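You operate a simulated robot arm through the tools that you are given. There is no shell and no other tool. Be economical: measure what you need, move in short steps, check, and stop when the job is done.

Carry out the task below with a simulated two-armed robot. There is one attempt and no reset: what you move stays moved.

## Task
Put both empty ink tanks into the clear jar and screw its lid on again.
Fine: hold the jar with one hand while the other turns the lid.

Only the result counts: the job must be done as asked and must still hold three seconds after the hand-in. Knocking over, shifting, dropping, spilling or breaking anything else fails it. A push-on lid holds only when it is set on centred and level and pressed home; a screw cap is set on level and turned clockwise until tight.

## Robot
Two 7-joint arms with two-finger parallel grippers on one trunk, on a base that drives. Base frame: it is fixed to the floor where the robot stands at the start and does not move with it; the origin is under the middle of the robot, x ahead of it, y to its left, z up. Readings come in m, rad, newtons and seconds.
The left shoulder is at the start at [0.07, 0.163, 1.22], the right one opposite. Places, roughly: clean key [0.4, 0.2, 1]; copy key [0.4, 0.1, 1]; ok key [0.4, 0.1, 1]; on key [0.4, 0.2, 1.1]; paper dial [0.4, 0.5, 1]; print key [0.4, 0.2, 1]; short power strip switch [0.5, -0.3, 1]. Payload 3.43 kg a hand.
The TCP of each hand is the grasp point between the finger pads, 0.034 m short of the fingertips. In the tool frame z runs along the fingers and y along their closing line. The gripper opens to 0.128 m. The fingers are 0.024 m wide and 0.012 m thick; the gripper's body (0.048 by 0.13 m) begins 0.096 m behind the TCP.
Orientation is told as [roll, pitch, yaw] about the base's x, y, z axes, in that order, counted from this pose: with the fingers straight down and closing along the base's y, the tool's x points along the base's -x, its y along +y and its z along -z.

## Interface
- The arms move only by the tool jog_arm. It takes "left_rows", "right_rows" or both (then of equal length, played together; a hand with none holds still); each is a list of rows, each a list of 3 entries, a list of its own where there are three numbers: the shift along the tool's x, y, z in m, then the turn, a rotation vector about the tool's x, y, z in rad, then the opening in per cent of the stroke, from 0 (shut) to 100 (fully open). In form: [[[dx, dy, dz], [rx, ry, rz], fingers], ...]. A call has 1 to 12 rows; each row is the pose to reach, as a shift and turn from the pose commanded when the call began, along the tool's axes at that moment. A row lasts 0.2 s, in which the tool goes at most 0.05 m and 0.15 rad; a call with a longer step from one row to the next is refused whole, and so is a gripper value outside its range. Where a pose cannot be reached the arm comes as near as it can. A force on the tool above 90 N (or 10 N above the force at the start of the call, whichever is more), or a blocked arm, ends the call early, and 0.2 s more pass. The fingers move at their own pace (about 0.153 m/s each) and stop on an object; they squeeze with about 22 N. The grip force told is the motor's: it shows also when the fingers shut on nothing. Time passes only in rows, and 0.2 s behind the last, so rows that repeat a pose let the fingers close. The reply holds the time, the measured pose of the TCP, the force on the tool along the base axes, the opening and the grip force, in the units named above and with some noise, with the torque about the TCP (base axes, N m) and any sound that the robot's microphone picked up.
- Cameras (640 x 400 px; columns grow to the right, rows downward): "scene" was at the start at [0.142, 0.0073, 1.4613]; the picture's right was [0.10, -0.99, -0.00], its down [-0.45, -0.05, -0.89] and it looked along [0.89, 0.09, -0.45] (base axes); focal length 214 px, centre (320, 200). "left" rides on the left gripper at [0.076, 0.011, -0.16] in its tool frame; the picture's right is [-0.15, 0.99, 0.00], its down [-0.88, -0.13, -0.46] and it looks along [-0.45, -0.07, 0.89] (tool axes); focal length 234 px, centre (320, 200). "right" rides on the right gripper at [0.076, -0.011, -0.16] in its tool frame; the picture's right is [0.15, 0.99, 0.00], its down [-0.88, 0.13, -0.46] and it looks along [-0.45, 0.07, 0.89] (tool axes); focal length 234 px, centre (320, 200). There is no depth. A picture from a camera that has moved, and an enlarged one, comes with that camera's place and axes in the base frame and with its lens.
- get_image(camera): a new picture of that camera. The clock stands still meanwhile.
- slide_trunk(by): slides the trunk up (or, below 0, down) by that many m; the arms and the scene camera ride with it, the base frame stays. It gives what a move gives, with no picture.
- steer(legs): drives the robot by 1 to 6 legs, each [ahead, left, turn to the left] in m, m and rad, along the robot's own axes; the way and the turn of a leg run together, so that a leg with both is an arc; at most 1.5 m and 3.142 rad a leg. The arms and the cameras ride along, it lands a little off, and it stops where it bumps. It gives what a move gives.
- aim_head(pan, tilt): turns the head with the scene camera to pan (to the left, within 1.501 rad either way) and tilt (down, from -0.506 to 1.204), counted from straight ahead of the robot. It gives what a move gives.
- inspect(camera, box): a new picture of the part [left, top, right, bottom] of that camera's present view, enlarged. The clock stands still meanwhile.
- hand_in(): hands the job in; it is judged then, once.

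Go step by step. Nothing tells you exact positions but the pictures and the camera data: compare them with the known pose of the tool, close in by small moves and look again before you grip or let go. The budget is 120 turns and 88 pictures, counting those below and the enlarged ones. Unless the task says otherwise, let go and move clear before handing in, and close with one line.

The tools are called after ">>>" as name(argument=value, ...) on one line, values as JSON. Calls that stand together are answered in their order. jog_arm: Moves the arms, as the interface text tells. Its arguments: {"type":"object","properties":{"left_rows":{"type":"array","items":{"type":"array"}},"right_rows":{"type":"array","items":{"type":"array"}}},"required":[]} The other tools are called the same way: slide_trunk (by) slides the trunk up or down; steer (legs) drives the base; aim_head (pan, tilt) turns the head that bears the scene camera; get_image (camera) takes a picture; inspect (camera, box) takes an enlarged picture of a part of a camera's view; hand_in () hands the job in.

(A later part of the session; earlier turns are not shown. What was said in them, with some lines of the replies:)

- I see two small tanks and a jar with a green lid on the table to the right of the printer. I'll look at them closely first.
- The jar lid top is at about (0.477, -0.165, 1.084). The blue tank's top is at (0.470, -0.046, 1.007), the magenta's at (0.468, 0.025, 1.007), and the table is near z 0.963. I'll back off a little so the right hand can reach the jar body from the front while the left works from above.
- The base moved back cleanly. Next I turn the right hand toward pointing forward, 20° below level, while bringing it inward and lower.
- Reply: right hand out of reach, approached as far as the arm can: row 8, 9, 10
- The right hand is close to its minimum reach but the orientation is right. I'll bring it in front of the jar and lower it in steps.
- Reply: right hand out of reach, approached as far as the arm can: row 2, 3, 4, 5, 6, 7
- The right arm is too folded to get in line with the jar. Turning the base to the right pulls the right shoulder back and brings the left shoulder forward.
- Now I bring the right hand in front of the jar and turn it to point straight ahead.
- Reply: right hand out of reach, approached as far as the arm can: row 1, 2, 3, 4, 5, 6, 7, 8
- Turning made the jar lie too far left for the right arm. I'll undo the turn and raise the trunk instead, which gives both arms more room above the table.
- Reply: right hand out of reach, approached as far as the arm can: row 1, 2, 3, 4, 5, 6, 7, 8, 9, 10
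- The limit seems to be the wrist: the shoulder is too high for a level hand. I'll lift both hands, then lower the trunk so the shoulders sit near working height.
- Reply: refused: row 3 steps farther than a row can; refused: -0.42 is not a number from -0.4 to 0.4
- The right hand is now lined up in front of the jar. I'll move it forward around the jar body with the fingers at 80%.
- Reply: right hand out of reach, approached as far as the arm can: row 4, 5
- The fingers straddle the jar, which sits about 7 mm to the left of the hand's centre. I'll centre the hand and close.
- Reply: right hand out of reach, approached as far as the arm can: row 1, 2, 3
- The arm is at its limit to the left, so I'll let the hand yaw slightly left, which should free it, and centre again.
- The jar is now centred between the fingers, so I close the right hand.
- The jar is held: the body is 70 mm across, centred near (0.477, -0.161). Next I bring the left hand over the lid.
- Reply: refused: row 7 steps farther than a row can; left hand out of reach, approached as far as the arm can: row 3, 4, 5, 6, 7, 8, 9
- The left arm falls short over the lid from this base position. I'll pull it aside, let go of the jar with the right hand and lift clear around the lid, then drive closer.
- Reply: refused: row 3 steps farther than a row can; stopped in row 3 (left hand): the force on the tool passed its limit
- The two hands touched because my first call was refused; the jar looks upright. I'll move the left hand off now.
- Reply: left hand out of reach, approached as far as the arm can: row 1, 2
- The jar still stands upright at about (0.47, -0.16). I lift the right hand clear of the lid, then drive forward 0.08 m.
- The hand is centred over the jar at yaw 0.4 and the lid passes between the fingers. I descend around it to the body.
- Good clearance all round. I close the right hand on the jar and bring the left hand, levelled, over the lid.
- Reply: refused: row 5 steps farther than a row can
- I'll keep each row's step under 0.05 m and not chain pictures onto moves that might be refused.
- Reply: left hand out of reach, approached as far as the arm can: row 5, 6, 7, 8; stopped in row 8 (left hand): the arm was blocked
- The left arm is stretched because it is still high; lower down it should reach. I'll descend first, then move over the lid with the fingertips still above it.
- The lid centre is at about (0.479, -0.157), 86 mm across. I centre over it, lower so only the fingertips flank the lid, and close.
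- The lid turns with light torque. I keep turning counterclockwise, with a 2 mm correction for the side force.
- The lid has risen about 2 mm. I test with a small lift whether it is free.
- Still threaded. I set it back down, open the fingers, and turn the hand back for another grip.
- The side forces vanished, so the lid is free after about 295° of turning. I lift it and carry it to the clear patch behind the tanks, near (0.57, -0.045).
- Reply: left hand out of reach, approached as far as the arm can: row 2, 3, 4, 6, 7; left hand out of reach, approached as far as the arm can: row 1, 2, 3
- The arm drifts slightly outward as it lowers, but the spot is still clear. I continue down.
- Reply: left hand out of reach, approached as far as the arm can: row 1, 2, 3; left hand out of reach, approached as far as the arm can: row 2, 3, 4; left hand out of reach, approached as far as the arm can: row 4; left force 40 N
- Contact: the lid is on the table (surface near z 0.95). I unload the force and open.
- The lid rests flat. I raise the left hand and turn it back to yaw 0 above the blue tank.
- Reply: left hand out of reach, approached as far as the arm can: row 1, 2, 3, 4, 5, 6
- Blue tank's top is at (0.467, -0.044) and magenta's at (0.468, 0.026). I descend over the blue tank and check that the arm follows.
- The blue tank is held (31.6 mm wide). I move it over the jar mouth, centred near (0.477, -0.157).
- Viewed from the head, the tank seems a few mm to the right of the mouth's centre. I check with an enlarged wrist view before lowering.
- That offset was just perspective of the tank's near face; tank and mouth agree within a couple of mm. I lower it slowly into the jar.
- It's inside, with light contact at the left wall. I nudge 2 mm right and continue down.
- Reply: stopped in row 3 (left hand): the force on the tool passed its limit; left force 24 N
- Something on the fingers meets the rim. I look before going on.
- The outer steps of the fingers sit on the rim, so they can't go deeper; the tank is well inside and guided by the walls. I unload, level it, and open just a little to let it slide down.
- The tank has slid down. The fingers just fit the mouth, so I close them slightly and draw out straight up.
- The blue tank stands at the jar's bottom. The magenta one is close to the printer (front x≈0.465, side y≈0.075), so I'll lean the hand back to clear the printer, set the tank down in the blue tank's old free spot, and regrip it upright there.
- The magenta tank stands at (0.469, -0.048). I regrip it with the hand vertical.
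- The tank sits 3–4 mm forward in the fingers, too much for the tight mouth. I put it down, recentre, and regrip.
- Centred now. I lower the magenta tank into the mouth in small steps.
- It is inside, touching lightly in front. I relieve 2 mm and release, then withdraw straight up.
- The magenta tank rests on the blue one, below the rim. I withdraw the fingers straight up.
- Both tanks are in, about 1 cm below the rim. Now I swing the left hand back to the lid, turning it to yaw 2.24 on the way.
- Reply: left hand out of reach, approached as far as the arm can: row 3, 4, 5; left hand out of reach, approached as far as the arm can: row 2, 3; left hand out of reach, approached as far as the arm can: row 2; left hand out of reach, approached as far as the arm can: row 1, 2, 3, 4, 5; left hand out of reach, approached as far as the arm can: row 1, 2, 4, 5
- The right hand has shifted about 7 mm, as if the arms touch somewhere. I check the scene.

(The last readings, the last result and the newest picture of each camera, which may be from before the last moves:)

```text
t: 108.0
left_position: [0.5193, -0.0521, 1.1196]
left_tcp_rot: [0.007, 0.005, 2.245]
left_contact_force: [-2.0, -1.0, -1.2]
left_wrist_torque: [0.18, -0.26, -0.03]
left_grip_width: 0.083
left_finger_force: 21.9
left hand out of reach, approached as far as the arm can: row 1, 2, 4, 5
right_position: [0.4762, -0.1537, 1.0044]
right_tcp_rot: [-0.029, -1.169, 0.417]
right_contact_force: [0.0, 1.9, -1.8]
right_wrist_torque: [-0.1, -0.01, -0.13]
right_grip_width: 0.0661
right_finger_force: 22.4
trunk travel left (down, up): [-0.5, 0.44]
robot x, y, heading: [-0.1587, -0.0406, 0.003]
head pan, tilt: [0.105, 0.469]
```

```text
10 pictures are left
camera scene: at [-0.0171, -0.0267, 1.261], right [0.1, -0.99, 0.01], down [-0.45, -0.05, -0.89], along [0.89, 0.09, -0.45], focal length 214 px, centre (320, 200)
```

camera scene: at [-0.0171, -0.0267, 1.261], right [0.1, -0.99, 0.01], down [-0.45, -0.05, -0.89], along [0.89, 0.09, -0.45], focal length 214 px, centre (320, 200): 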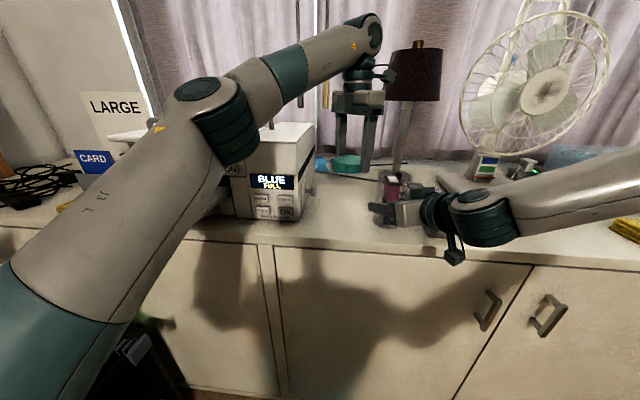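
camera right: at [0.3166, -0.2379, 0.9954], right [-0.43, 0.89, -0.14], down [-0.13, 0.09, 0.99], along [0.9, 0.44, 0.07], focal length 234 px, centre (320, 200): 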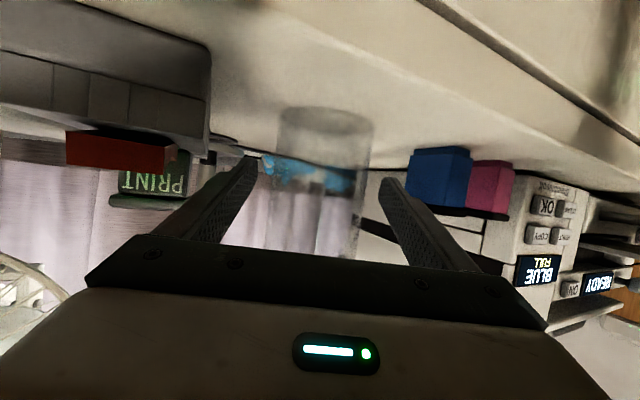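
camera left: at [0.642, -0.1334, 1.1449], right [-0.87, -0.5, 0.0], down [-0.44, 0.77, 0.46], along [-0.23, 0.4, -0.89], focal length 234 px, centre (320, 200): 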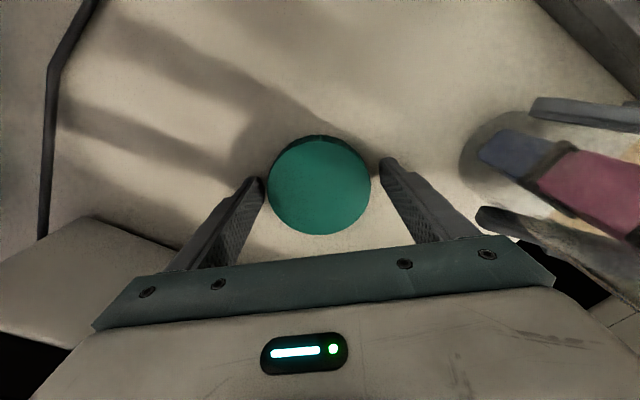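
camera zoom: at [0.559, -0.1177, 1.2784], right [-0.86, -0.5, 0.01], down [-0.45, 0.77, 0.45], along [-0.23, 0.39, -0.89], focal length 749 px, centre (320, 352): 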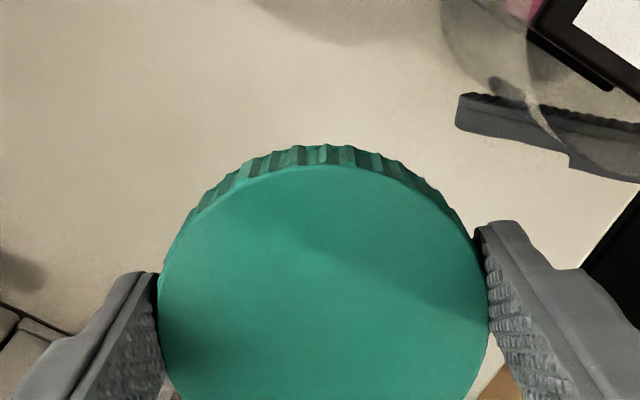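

>>> jog_arm(left_rows=[[[0, 0, 0], [0, 0, 0], 50]])

```text
t: 108.4
left_position: [0.5184, -0.0582, 1.1175]
left_tcp_rot: [0.0, -0.001, 2.242]
left_contact_force: [-0.5, 1.2, -0.7]
left_wrist_torque: [-0.03, 0.04, 0.0]
left_grip_width: 0.0832
left_finger_force: 21.6
right_position: [0.4764, -0.1593, 1.0034]
right_tcp_rot: [-0.015, -1.169, 0.401]
right_contact_force: [-0.3, -0.1, -1.7]
right_wrist_torque: [-0.03, 0.03, -0.05]
right_grip_width: 0.0662
right_finger_force: 21.9
trunk travel left (down, up): [-0.5, 0.44]
robot x, y, heading: [-0.1608, -0.043, -0.006]
head pan, tilt: [0.105, 0.469]
```

It was only a sway and has settled. The lid is centred in the fingers, so I carry it above the jar mouth.

>>> jog_arm(left_rows=[[[0.003, 0.008, -0.02], [0, 0, 0], 50], [[0.012, 0.028, -0.037], [0, 0, 0], 50], [[0.024, 0.048, -0.037], [0, 0, 0], 50], [[0.039, 0.071, -0.037], [0, 0, 0], 50], [[0.0536, 0.0954, -0.037], [0, 0, 0], 50], [[0.0536, 0.0954, -0.037], [0, 0, 0], 50], [[0.0536, 0.0954, -0.037], [0, 0, 0], 50]])

>>> inspect(camera="scene", box=[330, 120, 450, 195])

```text
t: 110.0
left_position: [0.4781, -0.1618, 1.1574]
left_tcp_rot: [-0.004, -0.001, 2.24]
left_contact_force: [1.1, -0.8, -0.7]
left_wrist_torque: [0.0, 0.02, -0.03]
left_grip_width: 0.0833
left_finger_force: 21.7
right_position: [0.4765, -0.1625, 1.0028]
right_tcp_rot: [-0.012, -1.174, 0.395]
right_contact_force: [-0.4, -0.8, -1.5]
right_wrist_torque: [0.01, 0.01, -0.01]
right_grip_width: 0.0663
right_finger_force: 21.6
trunk travel left (down, up): [-0.5, 0.44]
robot x, y, heading: [-0.1599, -0.0413, -0.001]
head pan, tilt: [0.105, 0.469]
```

```text
5.33 times, centred on (390, 158) of scene
camera zoom: at [-0.0174, -0.0357, 1.2613], right [0.1, -0.99, 0.0], down [-0.45, -0.05, -0.89], along [0.89, 0.09, -0.45], focal length 1144 px, centre (-53, 427)
```

zoom: 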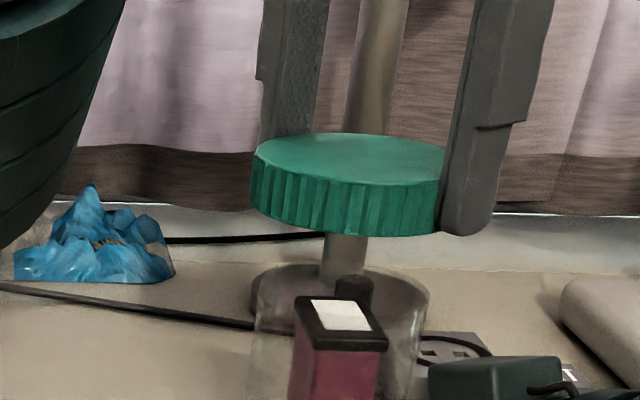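

Lid and mouth look aligned within a few mm. I lower until the lid just sits at the thread start (about z 1.104) and read the forces.

>>> jog_arm(left_rows=[[[0, 0, 0.02], [0, 0, 0], 50], [[0, 0, 0.035], [0, 0, 0], 50], [[0, 0, 0.043], [0, 0, 0], 50], [[0, 0, 0.049], [0, 0, 0], 50], [[0, 0, 0.053], [0, 0, 0], 50]])

>>> inspect(camera="scene", box=[330, 130, 450, 205])

```text
t: 111.2
left_position: [0.4772, -0.1594, 1.1046]
left_tcp_rot: [-0.003, 0.0, 2.242]
left_contact_force: [2.1, -1.8, 17.5]
left_wrist_torque: [0.03, -0.71, -0.04]
left_grip_width: 0.0834
left_finger_force: 22.5
right_position: [0.4752, -0.1621, 1.0018]
right_tcp_rot: [-0.01, -1.171, 0.395]
right_contact_force: [-0.5, 0.1, -9.3]
right_wrist_torque: [0.15, 0.5, 0.0]
right_grip_width: 0.0662
right_finger_force: 22.3
trunk travel left (down, up): [-0.5, 0.44]
robot x, y, heading: [-0.1594, -0.0398, -0.003]
head pan, tilt: [0.105, 0.469]
```

```text
5.33 times, centred on (390, 168) of scene
camera zoom: at [-0.0182, -0.0351, 1.2614], right [0.1, -0.99, 0.0], down [-0.45, -0.05, -0.89], along [0.89, 0.09, -0.45], focal length 1144 px, centre (-53, 373)
```

zoom: 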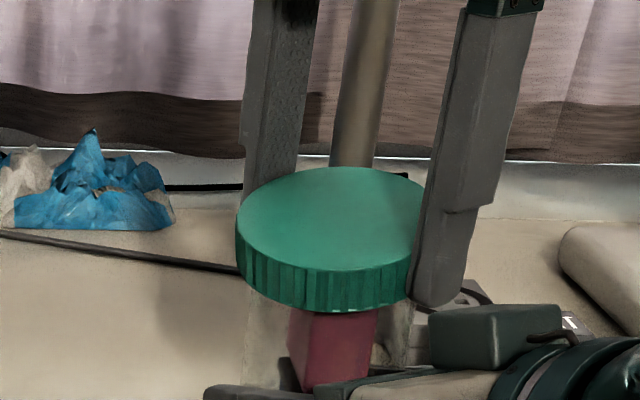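

The lid sits at the thread start, at the same height where it came free. I turn clockwise with light downward pressure.

>>> jog_arm(left_rows=[[[0, 0, 0], [0, 0, 0.13], 50], [[0, 0, 0], [0, 0, 0.26], 50], [[0, 0, 0.0005], [0, 0, 0.39], 50], [[0, 0, 0.0005], [0, 0, 0.52], 50], [[0, 0, 0.0005], [0, 0, 0.65], 50], [[0, 0, 0.001], [0, 0, 0.78], 50], [[0, 0, 0.001], [0, 0, 0.91], 50], [[0, 0, 0.001], [0, 0, 1.04], 50], [[0, 0, 0.001], [0, 0, 1.17], 50], [[0, 0, 0.0015], [0, 0, 1.3], 50]])

```text
t: 113.4
left_position: [0.4761, -0.159, 1.1031]
left_tcp_rot: [0.001, -0.004, 0.938]
left_contact_force: [-2.3, 3.1, 6.9]
left_wrist_torque: [0.22, -0.09, 0.17]
left_grip_width: 0.0829
left_finger_force: 22.0
right_position: [0.4776, -0.1615, 1.0026]
right_tcp_rot: [-0.01, -1.172, 0.391]
right_contact_force: [3.9, -1.7, -3.6]
right_wrist_torque: [0.15, 0.43, -0.19]
right_grip_width: 0.0663
right_finger_force: 21.4
trunk travel left (down, up): [-0.5, 0.44]
robot x, y, heading: [-0.1599, -0.0424, -0.007]
head pan, tilt: [0.105, 0.469]
```

>>> jog_arm(left_rows=[[[0, 0, 0], [0, 0, 0.13], 50], [[0, 0, 0.0003], [0, 0, 0.26], 50], [[0, 0, 0.0005], [0, 0, 0.39], 50], [[0, 0, 0.0005], [0, 0, 0.52], 50], [[0, 0, 0.0005], [0, 0, 0.65], 50], [[0, 0, 0.001], [0, 0, 0.78], 50], [[0, 0, 0.001], [0, 0, 0.91], 50], [[0, 0, 0.001], [0, 0, 1.04], 50], [[0, 0, 0.001], [0, 0, 1.17], 50], [[0, 0, 0.0015], [0, 0, 1.3], 50], [[0, 0, 0.0015], [0, 0, 1.43], 50]])

>>> inspect(camera="scene", box=[330, 130, 450, 205])

```text
t: 115.8
left_position: [0.4758, -0.1606, 1.102]
left_tcp_rot: [0.003, 0.002, -0.493]
left_contact_force: [3.1, 7.7, 14.5]
left_wrist_torque: [0.08, -0.52, 0.26]
left_grip_width: 0.083
left_finger_force: 22.7
right_position: [0.4773, -0.1613, 1.003]
right_tcp_rot: [-0.012, -1.173, 0.398]
right_contact_force: [-1.5, -11.1, -4.7]
right_wrist_torque: [0.3, 0.43, -0.21]
right_grip_width: 0.0663
right_finger_force: 22.5
trunk travel left (down, up): [-0.5, 0.44]
robot x, y, heading: [-0.1581, -0.0433, -0.002]
head pan, tilt: [0.105, 0.469]
```

```text
5.33 times, centred on (390, 168) of scene
camera zoom: at [-0.0182, -0.0355, 1.2613], right [0.1, -0.99, 0.0], down [-0.45, -0.05, -0.89], along [0.89, 0.09, -0.45], focal length 1144 px, centre (-53, 373)
```

zoom: 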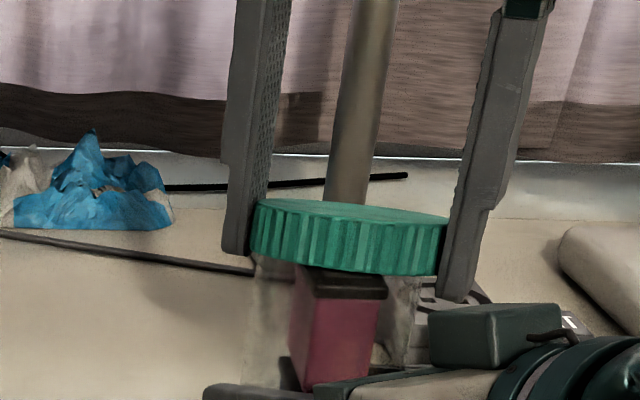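

The lid tipped about the finger line when it met the rim on the far side, so it isn't threaded. I lift it, set it flat on the free spot at (0.47, -0.045) to level it, and will regrip better centred.

>>> jog_arm(left_rows=[[[0, 0, -0.025], [0, 0, 0], 50], [[0, 0, -0.053], [0, 0, 0], 50], [[0.02, 0.033, -0.053], [0, 0, 0], 50], [[0.04, 0.066, -0.053], [0, 0, 0], 50], [[0.06, 0.099, -0.053], [0, 0, 0], 50], [[0.06, 0.099, -0.015], [0, 0, 0], 50], [[0.06, 0.099, 0.03], [0, 0, 0], 50], [[0.06, 0.099, 0.075], [0, 0, 0], 50], [[0.06, 0.099, 0.095], [0, 0, 0], 50]])

>>> jog_arm(left_rows=[[[0, 0, 0.006], [0, 0, 0], 50], [[0, 0, 0.012], [0, 0, 0], 50], [[0, 0, 0.017], [0, 0, 0], 50], [[0, 0, 0.02], [0, 0, 0], 50]])

>>> inspect(camera="scene", box=[300, 130, 450, 224])

```text
t: 117.8
left_position: [0.4726, -0.0431, 1.0033]
left_tcp_rot: [0.004, 0.001, -0.49]
left_contact_force: [-0.2, -0.7, 0.2]
left_wrist_torque: [0.05, -0.02, -0.01]
left_grip_width: 0.0828
left_finger_force: 22.5
right_position: [0.4768, -0.1614, 1.0035]
right_tcp_rot: [-0.012, -1.174, 0.399]
right_contact_force: [0.0, 0.3, -0.6]
right_wrist_torque: [-0.03, 0.02, 0.0]
right_grip_width: 0.0661
right_finger_force: 22.1
trunk travel left (down, up): [-0.5, 0.44]
robot x, y, heading: [-0.1603, -0.0437, -0.007]
head pan, tilt: [0.105, 0.469]
```

```text
t: 118.8
left_position: [0.4666, -0.0441, 0.9913]
left_tcp_rot: [0.007, -0.008, -0.491]
left_contact_force: [-0.6, -0.3, 0.4]
left_wrist_torque: [0.0, -0.04, 0.02]
left_grip_width: 0.0831
left_finger_force: 21.9
right_position: [0.4715, -0.1606, 1.007]
right_tcp_rot: [-0.015, -1.175, 0.4]
right_contact_force: [0.2, -0.3, -2.1]
right_wrist_torque: [0.03, 0.0, 0.01]
right_grip_width: 0.0663
right_finger_force: 22.4
trunk travel left (down, up): [-0.5, 0.44]
robot x, y, heading: [-0.1607, -0.0424, -0.005]
head pan, tilt: [0.105, 0.469]
```

```text
4.26 times, centred on (375, 177) of scene
camera zoom: at [-0.0234, -0.0358, 1.2624], right [0.1, -0.99, 0.0], down [-0.45, -0.05, -0.89], along [0.89, 0.09, -0.45], focal length 913 px, centre (86, 298)
```

zoom: 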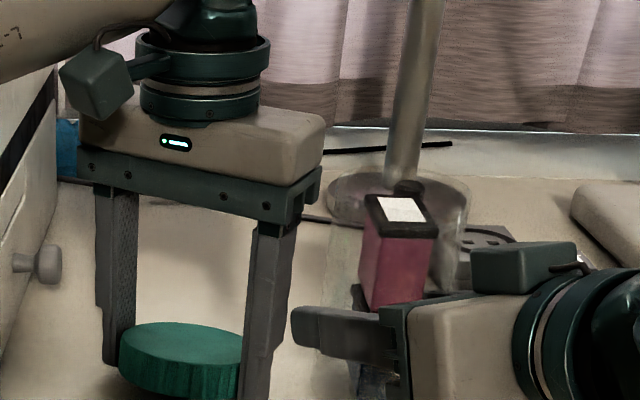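

>>> jog_arm(left_rows=[[[0, 0, 0], [0, 0, 0], 50]])

>>> get_image(camera="scene")

```text
t: 119.2
left_position: [0.467, -0.0441, 0.9899]
left_tcp_rot: [0.007, -0.006, -0.492]
left_contact_force: [-0.4, -0.3, 0.3]
left_wrist_torque: [0.01, -0.01, 0.02]
left_grip_width: 0.0828
left_finger_force: 21.9
right_position: [0.4719, -0.1619, 1.0074]
right_tcp_rot: [-0.015, -1.177, 0.399]
right_contact_force: [0.3, 0.5, -2.5]
right_wrist_torque: [0.05, 0.01, 0.0]
right_grip_width: 0.0661
right_finger_force: 22.0
trunk travel left (down, up): [-0.5, 0.44]
robot x, y, heading: [-0.1616, -0.0417, 0.003]
head pan, tilt: [0.105, 0.469]
```

```text
5 pictures are left
camera scene: at [-0.024, -0.0358, 1.2622], right [0.1, -0.99, 0.0], down [-0.44, -0.05, -0.89], along [0.89, 0.09, -0.45], focal length 214 px, centre (320, 200)
```

scene: 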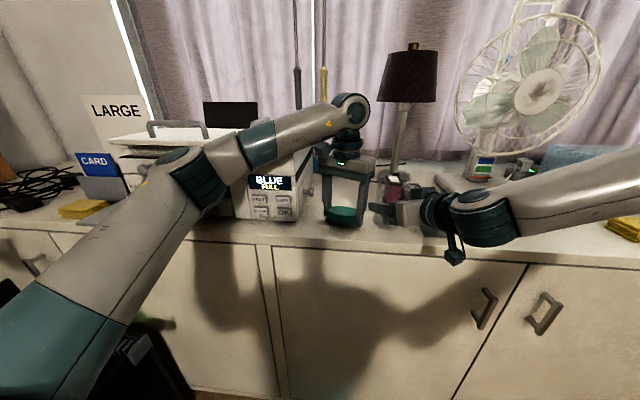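

The left forearm seems to lean on the printer in this posture (the robot is pushed back 5 mm). I raise at once and turn the wrist back to yaw 0, the posture that worked here before.

>>> jog_arm(left_rows=[[[0, 0, -0.03], [0, 0, 0], 50], [[0, 0, -0.06], [0, 0, 0], 50], [[0, 0, -0.09], [0, 0, -0.1], 50], [[0, 0, -0.1], [0, 0, -0.22], 50], [[0, 0, -0.1], [0, 0, -0.35], 50], [[0, 0, -0.1], [0, 0, -0.49], 50], [[0, 0, -0.1], [0, 0, -0.49], 50]])

```text
t: 120.8
left_position: [0.4695, -0.0433, 1.0861]
left_tcp_rot: [0.003, 0.0, 0.0]
left_contact_force: [0.8, 0.9, 0.5]
left_wrist_torque: [-0.01, -0.03, -0.01]
left_grip_width: 0.0825
left_finger_force: 21.3
right_position: [0.4758, -0.1601, 1.0026]
right_tcp_rot: [-0.01, -1.174, 0.397]
right_contact_force: [-0.1, -1.5, -0.8]
right_wrist_torque: [-0.06, 0.06, -0.01]
right_grip_width: 0.0662
right_finger_force: 22.0
trunk travel left (down, up): [-0.5, 0.44]
robot x, y, heading: [-0.1599, -0.0441, -0.005]
head pan, tilt: [0.105, 0.469]
```

>>> jog_arm(left_rows=[[[0, 0.009, 0.03], [0, 0, 0], 50], [[0, 0.009, 0.06], [0, 0, 0], 50], [[0, 0.009, 0.08], [0, 0, 0], 50], [[0, 0.009, 0.088], [0, 0, 0], 50], [[0, 0.009, 0.094], [0, 0, 0], 50], [[0, 0.009, 0.098], [0, 0, 0], 50]])

```text
t: 122.2
left_position: [0.4664, -0.0336, 0.9944]
left_tcp_rot: [0.004, -0.009, -0.002]
left_contact_force: [0.2, 0.4, -0.3]
left_wrist_torque: [0.0, 0.0, -0.01]
left_grip_width: 0.083
left_finger_force: 21.9
right_position: [0.4723, -0.1612, 1.0061]
right_tcp_rot: [-0.014, -1.177, 0.4]
right_contact_force: [-0.1, 0.6, -2.0]
right_wrist_torque: [0.0, 0.04, 0.05]
right_grip_width: 0.0661
right_finger_force: 21.7
trunk travel left (down, up): [-0.5, 0.44]
robot x, y, heading: [-0.1578, -0.0381, -0.006]
head pan, tilt: [0.105, 0.469]
```

The same leaning occurs here now, so I stop using the table. The tilt showed the lid was about 4–5 mm too far toward me (jar axis ≈ (0.481, -0.161)); I'll go back over the jar and let it settle level on the rim, better centred.

>>> jog_arm(left_rows=[[[0, 0, -0.03], [0, 0, 0], 50], [[0, 0, -0.07], [0, 0, 0], 50], [[0, 0, -0.11], [0, 0, 0], 50], [[0, 0, -0.15], [0, 0, 0], 50], [[0, -0.03, -0.165], [0, 0, 0], 50], [[-0.004, -0.065, -0.165], [0, -0.07, 0], 50], [[-0.008, -0.1, -0.165], [0, -0.14, 0], 50], [[-0.0125, -0.1274, -0.165], [0, -0.17, 0], 50], [[-0.0125, -0.1274, -0.165], [0, -0.17, 0], 50]])

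>>> inspect(camera="scene", box=[330, 120, 450, 195])

```text
t: 124.2
left_position: [0.4833, -0.1617, 1.1525]
left_tcp_rot: [0.005, -0.171, -0.001]
left_contact_force: [0.3, -0.6, -0.5]
left_wrist_torque: [-0.03, 0.01, -0.01]
left_grip_width: 0.083
left_finger_force: 22.2
right_position: [0.4767, -0.1603, 1.0035]
right_tcp_rot: [-0.013, -1.173, 0.397]
right_contact_force: [-0.3, 0.2, -0.9]
right_wrist_torque: [0.03, 0.03, -0.02]
right_grip_width: 0.066
right_finger_force: 21.9
trunk travel left (down, up): [-0.5, 0.44]
robot x, y, heading: [-0.1596, -0.0445, -0.003]
head pan, tilt: [0.105, 0.469]
```

```text
5.33 times, centred on (390, 158) of scene
camera zoom: at [-0.0173, -0.0344, 1.2612], right [0.1, -0.99, 0.0], down [-0.45, -0.05, -0.89], along [0.89, 0.09, -0.45], focal length 1144 px, centre (-53, 427)
```

zoom: 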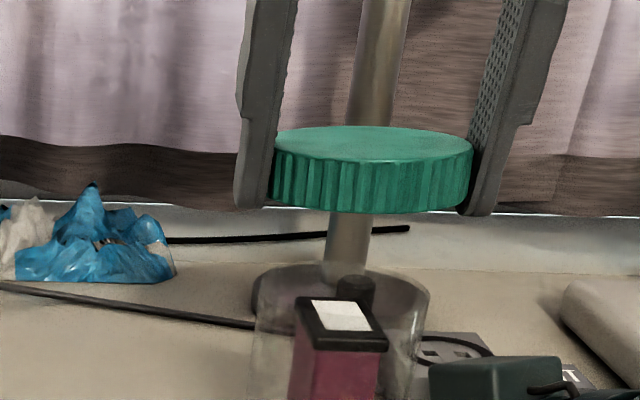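

Now nearly level. I check the lid's position in the hand with the wrist camera.

>>> get_image(camera="left")

```text
3 pictures are left
camera left: at [0.3823, -0.151, 1.2967], right [0.14, 0.99, 0.03], down [0.79, -0.13, 0.6], along [0.6, -0.06, -0.8], focal length 234 px, centre (320, 200)
```

left: 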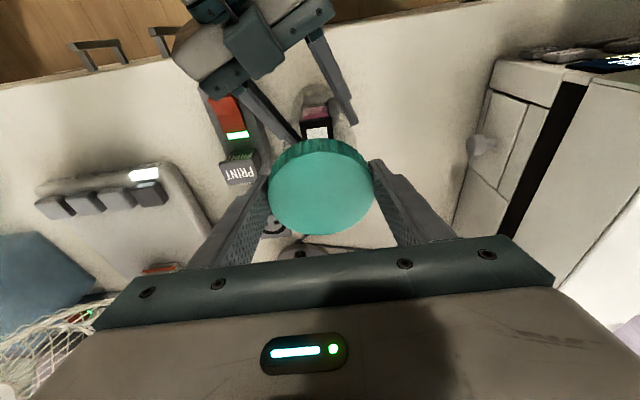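

The lid's centre is at about (0.488, -0.161) while the jar axis, by the same camera method, is (0.476, -0.157). I shift by that difference, then lower onto the rim.

>>> jog_arm(left_rows=[[[0.0118, 0.005, -0.002], [0, 0, 0], 50], [[0.0118, 0.005, -0.002], [0, 0, 0], 50], [[0.015, 0.005, 0.018], [0, 0, 0], 50], [[0.0175, 0.005, 0.032], [0, 0, 0], 50], [[0.0187, 0.005, 0.0385], [0, 0, 0], 50], [[0.0195, 0.005, 0.043], [0, 0, 0], 50]])

```text
t: 125.6
left_position: [0.4721, -0.1573, 1.1068]
left_tcp_rot: [0.004, -0.17, 0.0]
left_contact_force: [0.6, 0.4, 0.0]
left_wrist_torque: [0.0, 0.01, -0.01]
left_grip_width: 0.0828
left_finger_force: 22.2
right_position: [0.4763, -0.1611, 1.0028]
right_tcp_rot: [-0.012, -1.172, 0.396]
right_contact_force: [0.5, 0.2, -0.3]
right_wrist_torque: [-0.03, 0.05, 0.01]
right_grip_width: 0.066
right_finger_force: 21.7
trunk travel left (down, up): [-0.5, 0.44]
robot x, y, heading: [-0.1552, -0.0415, -0.004]
head pan, tilt: [0.105, 0.469]
```

>>> jog_arm(left_rows=[[[0.0003, 0, 0.002], [0, 0, 0], 50], [[0.0007, 0, 0.004], [0, 0, 0], 50], [[0.0007, 0, 0.004], [0, 0, 0], 50]])

```text
t: 126.4
left_position: [0.4711, -0.1579, 1.1034]
left_tcp_rot: [0.004, -0.17, -0.003]
left_contact_force: [0.2, -0.4, -0.7]
left_wrist_torque: [0.0, 0.02, -0.01]
left_grip_width: 0.0829
left_finger_force: 22.1
right_position: [0.477, -0.1606, 1.004]
right_tcp_rot: [-0.011, -1.172, 0.396]
right_contact_force: [0.2, -0.5, -0.7]
right_wrist_torque: [0.02, 0.05, 0.0]
right_grip_width: 0.0664
right_finger_force: 21.7
trunk travel left (down, up): [-0.5, 0.44]
robot x, y, heading: [-0.1586, -0.0407, -0.001]
head pan, tilt: [0.105, 0.469]
```

>>> jog_arm(left_rows=[[[0.0003, 0, 0.0015], [0, 0, 0], 50], [[0.0006, 0, 0.003], [0, 0, 0], 50], [[0.0006, 0, 0.003], [0, 0, 0], 50]])

```text
t: 127.2
left_position: [0.4706, -0.1579, 1.0998]
left_tcp_rot: [0.002, -0.172, -0.003]
left_contact_force: [0.3, 1.2, 0.0]
left_wrist_torque: [-0.02, 0.01, -0.01]
left_grip_width: 0.0827
left_finger_force: 22.1
right_position: [0.4768, -0.1617, 1.0033]
right_tcp_rot: [-0.011, -1.171, 0.397]
right_contact_force: [-0.1, 0.7, -1.1]
right_wrist_torque: [0.03, 0.01, -0.03]
right_grip_width: 0.0663
right_finger_force: 21.5
trunk travel left (down, up): [-0.5, 0.44]
robot x, y, heading: [-0.1582, -0.0453, -0.002]
head pan, tilt: [0.105, 0.469]
```

>>> jog_arm(left_rows=[[[0.0003, 0, 0.0015], [0, 0, 0], 50], [[0.0006, 0, 0.003], [0, 0, 0], 50], [[0.0006, 0, 0.003], [0, 0, 0], 50]])

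```text
t: 128.0
left_position: [0.4708, -0.1576, 1.0979]
left_tcp_rot: [0.0, -0.172, -0.001]
left_contact_force: [3.9, -5.2, 4.0]
left_wrist_torque: [-0.01, -0.15, -0.05]
left_grip_width: 0.0827
left_finger_force: 22.3
right_position: [0.4769, -0.1609, 1.003]
right_tcp_rot: [-0.011, -1.175, 0.4]
right_contact_force: [-4.5, 6.1, -1.9]
right_wrist_torque: [-0.37, -0.43, 0.02]
right_grip_width: 0.0662
right_finger_force: 22.5
trunk travel left (down, up): [-0.5, 0.44]
robot x, y, heading: [-0.1605, -0.0445, -0.002]
head pan, tilt: [0.105, 0.469]
```

Gentle contact now. I look at how the lid sits.

>>> inspect(camera="scene", box=[340, 140, 440, 203])

```text
6.35 times, centred on (390, 172) of scene
camera zoom: at [-0.0175, -0.0351, 1.2613], right [0.1, -0.99, 0.0], down [-0.45, -0.05, -0.89], along [0.89, 0.09, -0.45], focal length 1362 px, centre (-124, 381)
```

zoom: 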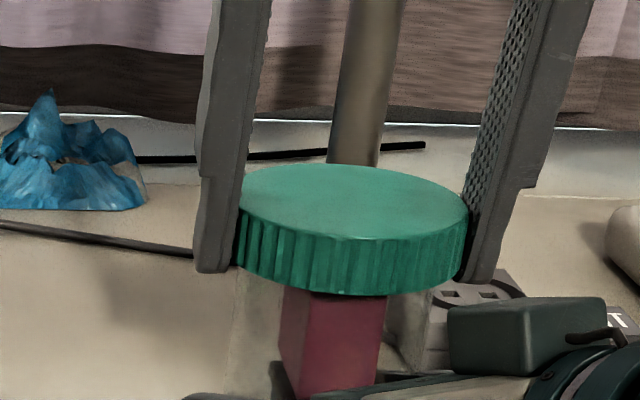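

The lid sits level and centred on the jar. I open the fingers to let it rest, straighten the hand over the jar axis, and turn the hand to yaw ~2.2 for a full clockwise stroke.

>>> jog_arm(left_rows=[[[0, 0, 0], [0, 0, 0], 66], [[0, 0, 0], [0, 0, 0], 72], [[0, 0, 0], [0, 0, 0], 80], [[-0.0025, 0, -0.001], [0, 0.085, 0], 80], [[-0.005, 0, -0.001], [0, 0.17, 0], 80], [[-0.005, 0, -0.001], [0, 0.17, 0], 80]])

>>> get_image(camera="left")

```text
t: 129.4
left_position: [0.4752, -0.1555, 1.0999]
left_tcp_rot: [0.003, -0.001, 0.001]
left_contact_force: [0.8, -0.6, -0.4]
left_wrist_torque: [0.03, -0.02, -0.01]
left_grip_width: 0.1022
left_finger_force: 0.0
right_position: [0.4758, -0.1614, 1.0027]
right_tcp_rot: [-0.012, -1.174, 0.396]
right_contact_force: [1.0, -0.7, 0.2]
right_wrist_torque: [0.1, -0.03, -0.05]
right_grip_width: 0.066
right_finger_force: 22.0
trunk travel left (down, up): [-0.5, 0.44]
robot x, y, heading: [-0.1585, -0.0416, -0.003]
head pan, tilt: [0.105, 0.469]
```

```text
1 pictures are left
camera left: at [0.3995, -0.1469, 1.2588], right [0.15, 0.99, 0.0], down [0.88, -0.13, 0.45], along [0.45, -0.06, -0.89], focal length 234 px, centre (320, 200)
```

left: 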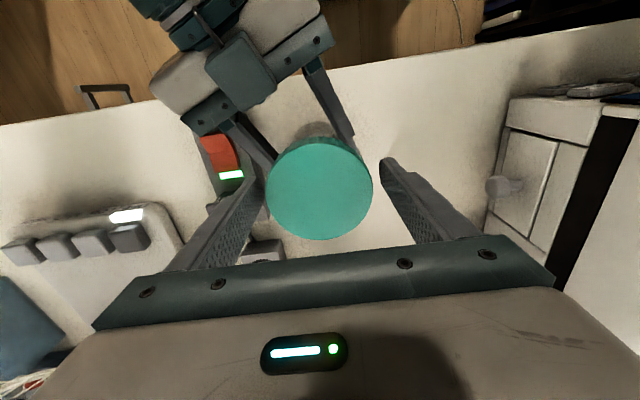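

The lid rests level on the jar at the thread start, centred at about (0.473, -0.157). I turn the open hand to yaw 2.2 around it.

>>> jog_arm(left_rows=[[[0.002, -0.002, 0], [0, 0, -0.14], 80], [[0.002, -0.002, 0], [0, 0, -0.28], 80], [[0.002, -0.002, 0], [0, 0, -0.42], 80], [[0.002, -0.002, 0], [0, 0, -0.56], 80], [[0.002, -0.002, 0], [0, 0, -0.7], 80], [[0.002, -0.002, 0], [0, 0, -0.84], 80], [[0.002, -0.002, 0], [0, 0, -0.98], 80], [[0.002, -0.002, 0], [0, 0, -1.12], 80], [[0.002, -0.002, 0], [0, 0, -1.26], 80], [[0.002, -0.002, 0], [0, 0, -1.4], 80], [[0.002, -0.002, 0], [0, 0, -1.54], 80], [[0.002, -0.002, 0], [0, 0, -1.68], 80]])

>>> jog_arm(left_rows=[[[0, 0, 0], [0, 0, -0.14], 80], [[0, 0, 0], [0, 0, -0.28], 80], [[0, 0, 0], [0, 0, -0.42], 80], [[0, 0, 0], [0, 0, -0.56], 80], [[0, 0, 0], [0, 0, -0.7], 80], [[0, 0, 0], [0, 0, -0.75], 80]])

```text
t: 132.0
left_position: [0.4746, -0.16, 1.0995]
left_tcp_rot: [0.001, -0.004, 1.681]
left_contact_force: [-0.8, 0.3, -1.1]
left_wrist_torque: [0.04, 0.02, 0.02]
left_grip_width: 0.1025
left_finger_force: 0.0
right_position: [0.476, -0.1607, 1.0039]
right_tcp_rot: [-0.01, -1.172, 0.396]
right_contact_force: [-0.2, 0.3, 0.2]
right_wrist_torque: [0.02, 0.0, -0.03]
right_grip_width: 0.0662
right_finger_force: 21.5
trunk travel left (down, up): [-0.5, 0.44]
robot x, y, heading: [-0.1619, -0.0392, -0.006]
head pan, tilt: [0.105, 0.469]
```

```text
t: 133.4
left_position: [0.4734, -0.159, 1.1008]
left_tcp_rot: [-0.003, -0.002, 2.431]
left_contact_force: [-0.1, 0.4, 0.7]
left_wrist_torque: [0.01, -0.01, 0.03]
left_grip_width: 0.1022
left_finger_force: 0.0
right_position: [0.4767, -0.1606, 1.003]
right_tcp_rot: [-0.009, -1.173, 0.396]
right_contact_force: [-0.6, -0.8, -0.7]
right_wrist_torque: [0.08, -0.02, -0.02]
right_grip_width: 0.0661
right_finger_force: 22.2
trunk travel left (down, up): [-0.5, 0.44]
robot x, y, heading: [-0.1618, -0.0399, -0.006]
head pan, tilt: [0.105, 0.469]
```

>>> jog_arm(left_rows=[[[0, 0, 0], [0, 0, 0], 70], [[0, 0, 0], [0, 0, 0], 60], [[0, 0, 0], [0, 0, 0], 50], [[0, 0, 0], [0, 0, 0], 50], [[0, 0, 0.001], [0, 0, 0.1], 50], [[0, 0, 0.001], [0, 0, 0.22], 50], [[0, 0, 0.001], [0, 0, 0.34], 50], [[0, 0, 0.0015], [0, 0, 0.46], 50], [[0, 0, 0.0015], [0, 0, 0.58], 50]])

```text
t: 135.4
left_position: [0.4731, -0.1604, 1.1002]
left_tcp_rot: [-0.005, -0.001, 1.849]
left_contact_force: [16.0, 16.1, 25.4]
left_wrist_torque: [0.29, -1.19, 0.09]
left_grip_width: 0.0827
left_finger_force: 22.0
right_position: [0.4766, -0.1612, 1.0037]
right_tcp_rot: [-0.012, -1.175, 0.398]
right_contact_force: [-8.3, -17.2, -2.4]
right_wrist_torque: [0.72, -0.19, 0.1]
right_grip_width: 0.0663
right_finger_force: 21.4
trunk travel left (down, up): [-0.5, 0.44]
robot x, y, heading: [-0.1593, -0.0435, -0.01]
head pan, tilt: [0.105, 0.469]
```

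Side force says the lid wants to move toward +x, +y. I ease the hand that way and reduce the pressure, then read again.

>>> jog_arm(left_rows=[[[-0.0016, -0.0036, -0.002], [0, 0, 0], 50], [[-0.0016, -0.0036, -0.002], [0, 0, 0], 50]])

```text
t: 136.0
left_position: [0.4738, -0.1598, 1.1004]
left_tcp_rot: [0.002, -0.005, 1.845]
left_contact_force: [-7.5, 1.5, 12.6]
left_wrist_torque: [-0.28, 0.32, -0.09]
left_grip_width: 0.0823
left_finger_force: 22.0
right_position: [0.4749, -0.1608, 1.0041]
right_tcp_rot: [-0.014, -1.175, 0.401]
right_contact_force: [8.6, -3.9, -3.4]
right_wrist_torque: [0.11, 0.74, 0.12]
right_grip_width: 0.0667
right_finger_force: 22.0
trunk travel left (down, up): [-0.5, 0.44]
robot x, y, heading: [-0.1595, -0.0448, -0.004]
head pan, tilt: [0.105, 0.469]
```

>>> jog_arm(left_rows=[[[0, 0.001, 0], [0, 0, 0.12], 50], [[0, 0.001, 0], [0, 0, 0.24], 50], [[0, 0.001, 0], [0, 0, 0.36], 50], [[0, 0.001, 0], [0, 0, 0.48], 50], [[0, 0.001, 0], [0, 0, 0.6], 50], [[0, 0.001, 0.0005], [0, 0, 0.72], 50], [[0, 0.001, 0.0005], [0, 0, 0.84], 50]])

```text
t: 137.6
left_position: [0.4765, -0.1574, 1.0995]
left_tcp_rot: [-0.002, -0.003, 1.007]
left_contact_force: [13.0, -7.0, 4.5]
left_wrist_torque: [-0.04, -0.34, 0.08]
left_grip_width: 0.0823
left_finger_force: 22.3
right_position: [0.4755, -0.1608, 1.0043]
right_tcp_rot: [-0.013, -1.172, 0.399]
right_contact_force: [-9.2, 6.7, 3.1]
right_wrist_torque: [-0.61, -0.68, -0.05]
right_grip_width: 0.0662
right_finger_force: 22.5
trunk travel left (down, up): [-0.5, 0.44]
robot x, y, heading: [-0.1595, -0.0426, -0.005]
head pan, tilt: [0.105, 0.469]
```

The lid is following and dropping. I correct for the side force and continue.

>>> jog_arm(left_rows=[[[0, -0.0022, 0], [0, 0, 0.12], 50], [[0, -0.0022, 0], [0, 0, 0.24], 50], [[0, -0.0022, 0], [0, 0, 0.36], 50], [[0, -0.0022, 0.0005], [0, 0, 0.48], 50], [[0, -0.0022, 0.0005], [0, 0, 0.6], 50], [[0, -0.0022, 0.0005], [0, 0, 0.72], 50], [[0, -0.0022, 0.001], [0, 0, 0.84], 50]])

```text
t: 139.2
left_position: [0.4766, -0.1576, 1.0987]
left_tcp_rot: [0.003, -0.002, 0.167]
left_contact_force: [9.7, -8.7, -0.2]
left_wrist_torque: [0.13, -0.31, 0.06]
left_grip_width: 0.0821
left_finger_force: 21.9
right_position: [0.4764, -0.1603, 1.0034]
right_tcp_rot: [-0.011, -1.172, 0.4]
right_contact_force: [-9.4, 11.2, 4.2]
right_wrist_torque: [-0.74, -0.33, -0.1]
right_grip_width: 0.0666
right_finger_force: 22.2
trunk travel left (down, up): [-0.5, 0.44]
robot x, y, heading: [-0.1572, -0.0421, -0.003]
head pan, tilt: [0.105, 0.469]
```

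>>> jog_arm(left_rows=[[[-0.0012, -0.0017, 0.0003], [0, 0, 0.12], 50], [[-0.0012, -0.0017, 0.0005], [0, 0, 0.24], 50], [[-0.0012, -0.0017, 0.0006], [0, 0, 0.36], 50], [[-0.0012, -0.0017, 0.0008], [0, 0, 0.48], 50], [[-0.0012, -0.0017, 0.001], [0, 0, 0.6], 50], [[-0.0012, -0.0017, 0.001], [0, 0, 0.72], 50], [[-0.0012, -0.0017, 0.001], [0, 0, 0.8], 50]])

```text
t: 140.8
left_position: [0.4777, -0.1601, 1.0981]
left_tcp_rot: [0.002, 0.001, -0.632]
left_contact_force: [-3.0, -6.5, 5.8]
left_wrist_torque: [0.07, 0.01, 0.06]
left_grip_width: 0.0823
left_finger_force: 22.0
right_position: [0.4767, -0.1622, 1.0023]
right_tcp_rot: [-0.01, -1.173, 0.397]
right_contact_force: [5.9, 6.3, 1.5]
right_wrist_torque: [-0.51, 0.38, -0.11]
right_grip_width: 0.0665
right_finger_force: 21.5
trunk travel left (down, up): [-0.5, 0.44]
robot x, y, heading: [-0.1601, -0.0403, -0.002]
head pan, tilt: [0.105, 0.469]
```

Threading properly: it has come down about 3 mm with little force. I open, turn the hand back 3 rad, and regrip.

>>> jog_arm(left_rows=[[[0, 0, 0], [0, 0, 0], 68], [[0, 0, 0], [0, 0, 0], 80], [[0, 0, 0], [0, 0, -0.14], 80], [[0, 0, 0], [0, 0, -0.28], 80], [[0, 0, 0], [0, 0, -0.42], 80], [[0, 0, 0], [0, 0, -0.56], 80], [[0, 0, 0], [0, 0, -0.7], 80], [[0, 0, 0], [0, 0, -0.84], 80], [[0, 0, 0], [0, 0, -0.98], 80], [[0, 0, 0], [0, 0, -1.12], 80], [[0, 0, 0], [0, 0, -1.26], 80], [[0, 0, 0], [0, 0, -1.4], 80]])

>>> jog_arm(left_rows=[[[0, 0, 0], [0, 0, -0.14], 80], [[0, 0, 0], [0, 0, -0.28], 80], [[0, 0, 0], [0, 0, -0.42], 80], [[0, 0, 0], [0, 0, -0.56], 80], [[0, 0, 0], [0, 0, -0.7], 80], [[0, 0, 0], [0, 0, -0.84], 80], [[0, 0, 0], [0, 0, -0.98], 80], [[0, 0, 0], [0, 0, -1.12], 80], [[0, 0, 0], [0, 0, -1.26], 80], [[0, 0, 0], [0, 0, -1.4], 80], [[0, 0, 0], [0, 0, -1.54], 80], [[0, 0, 0], [0, 0, -1.66], 80]])

```text
t: 143.4
left_position: [0.4784, -0.159, 1.0979]
left_tcp_rot: [0.002, -0.003, 0.772]
left_contact_force: [0.8, 0.5, 1.0]
left_wrist_torque: [-0.02, -0.01, 0.03]
left_grip_width: 0.1024
left_finger_force: 0.0
right_position: [0.4775, -0.1614, 1.0021]
right_tcp_rot: [-0.01, -1.173, 0.397]
right_contact_force: [-0.2, 0.4, -2.3]
right_wrist_torque: [0.01, 0.01, 0.0]
right_grip_width: 0.0659
right_finger_force: 22.0
trunk travel left (down, up): [-0.5, 0.44]
robot x, y, heading: [-0.1569, -0.041, -0.006]
head pan, tilt: [0.105, 0.469]
```

```text
t: 146.0
left_position: [0.4795, -0.1598, 1.0979]
left_tcp_rot: [-0.004, -0.003, 2.429]
left_contact_force: [0.0, 0.1, -1.1]
left_wrist_torque: [0.0, 0.0, -0.01]
left_grip_width: 0.1025
left_finger_force: 0.1
right_position: [0.4766, -0.1598, 1.0031]
right_tcp_rot: [-0.01, -1.172, 0.397]
right_contact_force: [0.4, -0.4, -1.2]
right_wrist_torque: [-0.02, -0.01, -0.03]
right_grip_width: 0.066
right_finger_force: 21.6
trunk travel left (down, up): [-0.5, 0.44]
robot x, y, heading: [-0.16, -0.0409, -0.003]
head pan, tilt: [0.105, 0.469]
```

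>>> jog_arm(left_rows=[[[-0.0026, 0.0008, 0], [0, 0, 0], 72], [[-0.0026, 0.0008, 0], [0, 0, 0], 60], [[-0.0026, 0.0008, 0], [0, 0, 0], 50], [[-0.0026, 0.0008, 0], [0, 0, 0], 50], [[-0.0026, 0.0008, 0.0003], [0, 0, 0.12], 50], [[-0.0026, 0.0008, 0.0003], [0, 0, 0.24], 50], [[-0.0026, 0.0008, 0.0005], [0, 0, 0.36], 50], [[-0.0026, 0.0008, 0.0005], [0, 0, 0.48], 50], [[-0.0026, 0.0008, 0.0006], [0, 0, 0.6], 50], [[-0.0026, 0.0008, 0.0006], [0, 0, 0.72], 50], [[-0.0026, 0.0008, 0.0008], [0, 0, 0.84], 50]])

```text
t: 148.4
left_position: [0.4772, -0.1589, 1.0961]
left_tcp_rot: [-0.002, -0.002, 1.587]
left_contact_force: [10.5, -4.5, -0.3]
left_wrist_torque: [-0.07, -0.58, 0.02]
left_grip_width: 0.0829
left_finger_force: 21.7
right_position: [0.4764, -0.1622, 1.0028]
right_tcp_rot: [-0.01, -1.172, 0.398]
right_contact_force: [-10.6, 5.8, -2.1]
right_wrist_torque: [-0.39, -0.37, -0.02]
right_grip_width: 0.0664
right_finger_force: 21.9
trunk travel left (down, up): [-0.5, 0.44]
robot x, y, heading: [-0.1584, -0.0397, -0.006]
head pan, tilt: [0.105, 0.469]
```

>>> jog_arm(left_rows=[[[0.0007, -0.0015, 0], [0, 0, 0.12], 50], [[0.0007, -0.0015, 0.0003], [0, 0, 0.24], 50], [[0.0007, -0.0015, 0.0003], [0, 0, 0.36], 50], [[0.0007, -0.0015, 0.0005], [0, 0, 0.48], 50], [[0.0007, -0.0015, 0.0006], [0, 0, 0.6], 50], [[0.0007, -0.0015, 0.0008], [0, 0, 0.72], 50], [[0.0007, -0.0015, 0.0008], [0, 0, 0.84], 50], [[0.0007, -0.0015, 0.0008], [0, 0, 0.96], 50]])

```text
t: 150.2
left_position: [0.4776, -0.1593, 1.0946]
left_tcp_rot: [0.004, -0.004, 0.627]
left_contact_force: [-0.4, -3.0, 0.2]
left_wrist_torque: [-0.27, 0.05, 0.95]
left_grip_width: 0.0831
left_finger_force: 22.2
right_position: [0.4774, -0.1615, 1.0028]
right_tcp_rot: [-0.013, -1.173, 0.397]
right_contact_force: [0.2, 1.4, -3.2]
right_wrist_torque: [0.07, -0.01, -0.93]
right_grip_width: 0.0687
right_finger_force: 21.8
trunk travel left (down, up): [-0.5, 0.44]
robot x, y, heading: [-0.1593, -0.0423, -0.004]
head pan, tilt: [0.105, 0.469]
```

Torque has risen to 0.95 N·m — it is tightening. A little more to be sure.

>>> jog_arm(left_rows=[[[0, 0, 0], [0, 0, 0.1], 50], [[0, 0, 0], [0, 0, 0.2], 50], [[0, 0, 0], [0, 0, 0.3], 50], [[0, 0, 0], [0, 0, 0.3], 50]])

```text
t: 151.2
left_position: [0.4784, -0.1588, 1.0958]
left_tcp_rot: [0.003, -0.002, 0.329]
left_contact_force: [7.9, -1.8, -0.6]
left_wrist_torque: [-0.13, -0.38, 0.42]
left_grip_width: 0.0823
left_finger_force: 21.9
right_position: [0.4754, -0.1611, 1.0032]
right_tcp_rot: [-0.013, -1.172, 0.4]
right_contact_force: [-7.9, 1.9, 3.2]
right_wrist_torque: [0.05, -0.56, -0.48]
right_grip_width: 0.0711
right_finger_force: 21.7
trunk travel left (down, up): [-0.5, 0.44]
robot x, y, heading: [-0.1589, -0.0397, -0.007]
head pan, tilt: [0.105, 0.469]
```

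The jar itself now begins to turn in the right hand, so the lid is at its stop. I verify with the last picture.

>>> inspect(camera="scene", box=[340, 140, 440, 203])

```text
6.35 times, centred on (390, 172) of scene
camera zoom: at [-0.0175, -0.0351, 1.2613], right [0.1, -0.99, 0.0], down [-0.45, -0.05, -0.89], along [0.89, 0.09, -0.45], focal length 1362 px, centre (-124, 381)
```

zoom: 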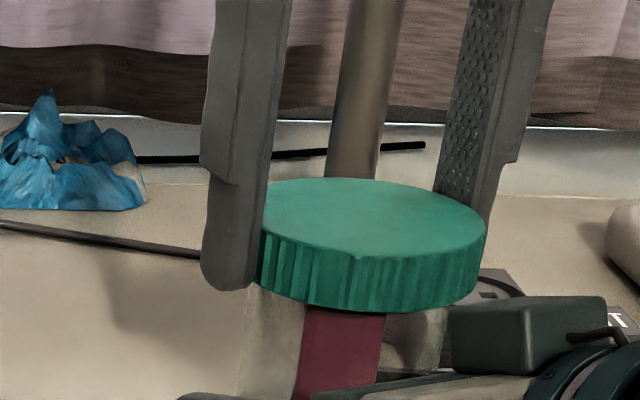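

The lid is level and back at its original height. One more small tightening to confirm the stop.

>>> jog_arm(left_rows=[[[0, 0, 0], [0, 0, 0.1], 50], [[0, 0, 0], [0, 0, 0.2], 50], [[0, 0, 0], [0, 0, 0.3], 50]])

```text
t: 152.0
left_position: [0.4769, -0.1605, 1.096]
left_tcp_rot: [-0.002, -0.003, 0.023]
left_contact_force: [-0.1, -22.6, 4.9]
left_wrist_torque: [-0.96, -0.11, 0.71]
left_grip_width: 0.0825
left_finger_force: 21.9
right_position: [0.475, -0.158, 1.0038]
right_tcp_rot: [-0.015, -1.174, 0.406]
right_contact_force: [1.6, 23.6, 0.2]
right_wrist_torque: [-0.86, -0.08, -0.73]
right_grip_width: 0.0713
right_finger_force: 22.4
trunk travel left (down, up): [-0.5, 0.44]
robot x, y, heading: [-0.1609, -0.0403, -0.001]
head pan, tilt: [0.105, 0.469]
```

Tight. I relieve the side force, open the left hand, and lift it away while the right still holds the jar.

>>> jog_arm(left_rows=[[[0, -0.003, 0], [0, 0, 0], 50], [[0, -0.003, 0], [0, 0, 0], 70], [[0, -0.003, 0], [0, 0, 0], 85], [[0, -0.003, 0], [0, 0, 0], 85], [[0, -0.003, -0.03], [0, 0, 0], 85], [[0, -0.003, -0.06], [0, 0, 0], 85], [[0.02, 0.03, -0.075], [0, 0, 0], 85], [[0.04, 0.065, -0.09], [0, 0, 0], 85], [[0.06, 0.1, -0.105], [0, 0, 0], 85], [[0.08, 0.135, -0.12], [0, 0, 0], 85], [[0.1, 0.17, -0.135], [0, 0, 0], 85], [[0.12, 0.2, -0.15], [0, 0, 0], 85]])

```text
t: 154.6
left_position: [0.35, 0.0353, 1.2461]
left_tcp_rot: [0.003, -0.002, 0.031]
left_contact_force: [0.1, -0.3, -0.2]
left_wrist_torque: [-0.02, -0.01, 0.01]
left_grip_width: 0.1088
left_finger_force: 0.0
left hand out of reach, approached as far as the arm can: row 6
right_position: [0.4758, -0.1602, 1.0029]
right_tcp_rot: [-0.014, -1.171, 0.4]
right_contact_force: [-1.3, 0.8, 1.5]
right_wrist_torque: [0.07, -0.01, 0.02]
right_grip_width: 0.071
right_finger_force: 22.3
trunk travel left (down, up): [-0.5, 0.44]
robot x, y, heading: [-0.16, -0.0411, -0.004]
head pan, tilt: [0.105, 0.469]
```

Left is clear. I open the right hand slowly so the jar settles.

>>> jog_arm(right_rows=[[[0, 0, 0], [0, 0, 0], 57], [[0, 0, 0], [0, 0, 0], 60], [[0, 0, 0], [0, 0, 0], 70], [[0, 0, 0], [0, 0, 0], 82], [[0, 0, 0], [0, 0, 0], 92], [[0, 0, 0], [0, 0, 0], 92]])

>>> jog_arm(right_rows=[[[-0.023, 0, -0.0096], [0, 0, 0], 92], [[-0.046, 0, -0.019], [0, 0, 0], 92], [[-0.069, 0, -0.029], [0, 0, 0], 92], [[-0.1, 0, -0.042], [0, 0, 0], 92], [[-0.14, 0, -0.058], [0, 0, 0], 92], [[-0.18, 0, -0.075], [0, 0, 0], 92], [[-0.18, 0, -0.075], [0, 0, 0], 92]])

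```text
t: 156.0
left_position: [0.3515, 0.0345, 1.246]
left_tcp_rot: [0.003, 0.0, 0.031]
left_contact_force: [-0.8, -0.5, -0.4]
left_wrist_torque: [0.0, -0.04, -0.02]
left_grip_width: 0.1088
left_finger_force: 0.0
right_position: [0.4759, -0.1613, 1.0035]
right_tcp_rot: [-0.013, -1.174, 0.396]
right_contact_force: [0.1, 0.1, 0.0]
right_wrist_torque: [0.0, -0.01, -0.02]
right_grip_width: 0.1181
right_finger_force: 0.0
trunk travel left (down, up): [-0.5, 0.44]
robot x, y, heading: [-0.1601, -0.0445, -0.004]
head pan, tilt: [0.105, 0.469]
```

```text
t: 157.6
left_position: [0.3534, 0.0331, 1.2464]
left_tcp_rot: [0.004, 0.001, 0.028]
left_contact_force: [0.1, -0.3, -0.1]
left_wrist_torque: [-0.02, 0.04, -0.03]
left_grip_width: 0.1087
left_finger_force: 0.0
right_position: [0.4768, -0.1587, 1.2016]
right_tcp_rot: [-0.01, -1.172, 0.395]
right_contact_force: [-0.4, 0.1, -0.1]
right_wrist_torque: [-0.03, 0.03, 0.0]
right_grip_width: 0.1176
right_finger_force: 0.1
trunk travel left (down, up): [-0.5, 0.44]
robot x, y, heading: [-0.1566, -0.0413, -0.002]
head pan, tilt: [0.105, 0.469]
```

Both hands are clear of the jar with no contact forces, so I hand in.

>>> hand_in()

```text
The job is handed in.
```

I put both empty ink tanks in the clear jar and screwed the lid on until it stopped. Both hands were clear when I handed in, but I had no pictures left, so I didn't see the final state. While I handled the lid, the left arm seemed to lean briefly on the printer; I saw no sign that it moved.
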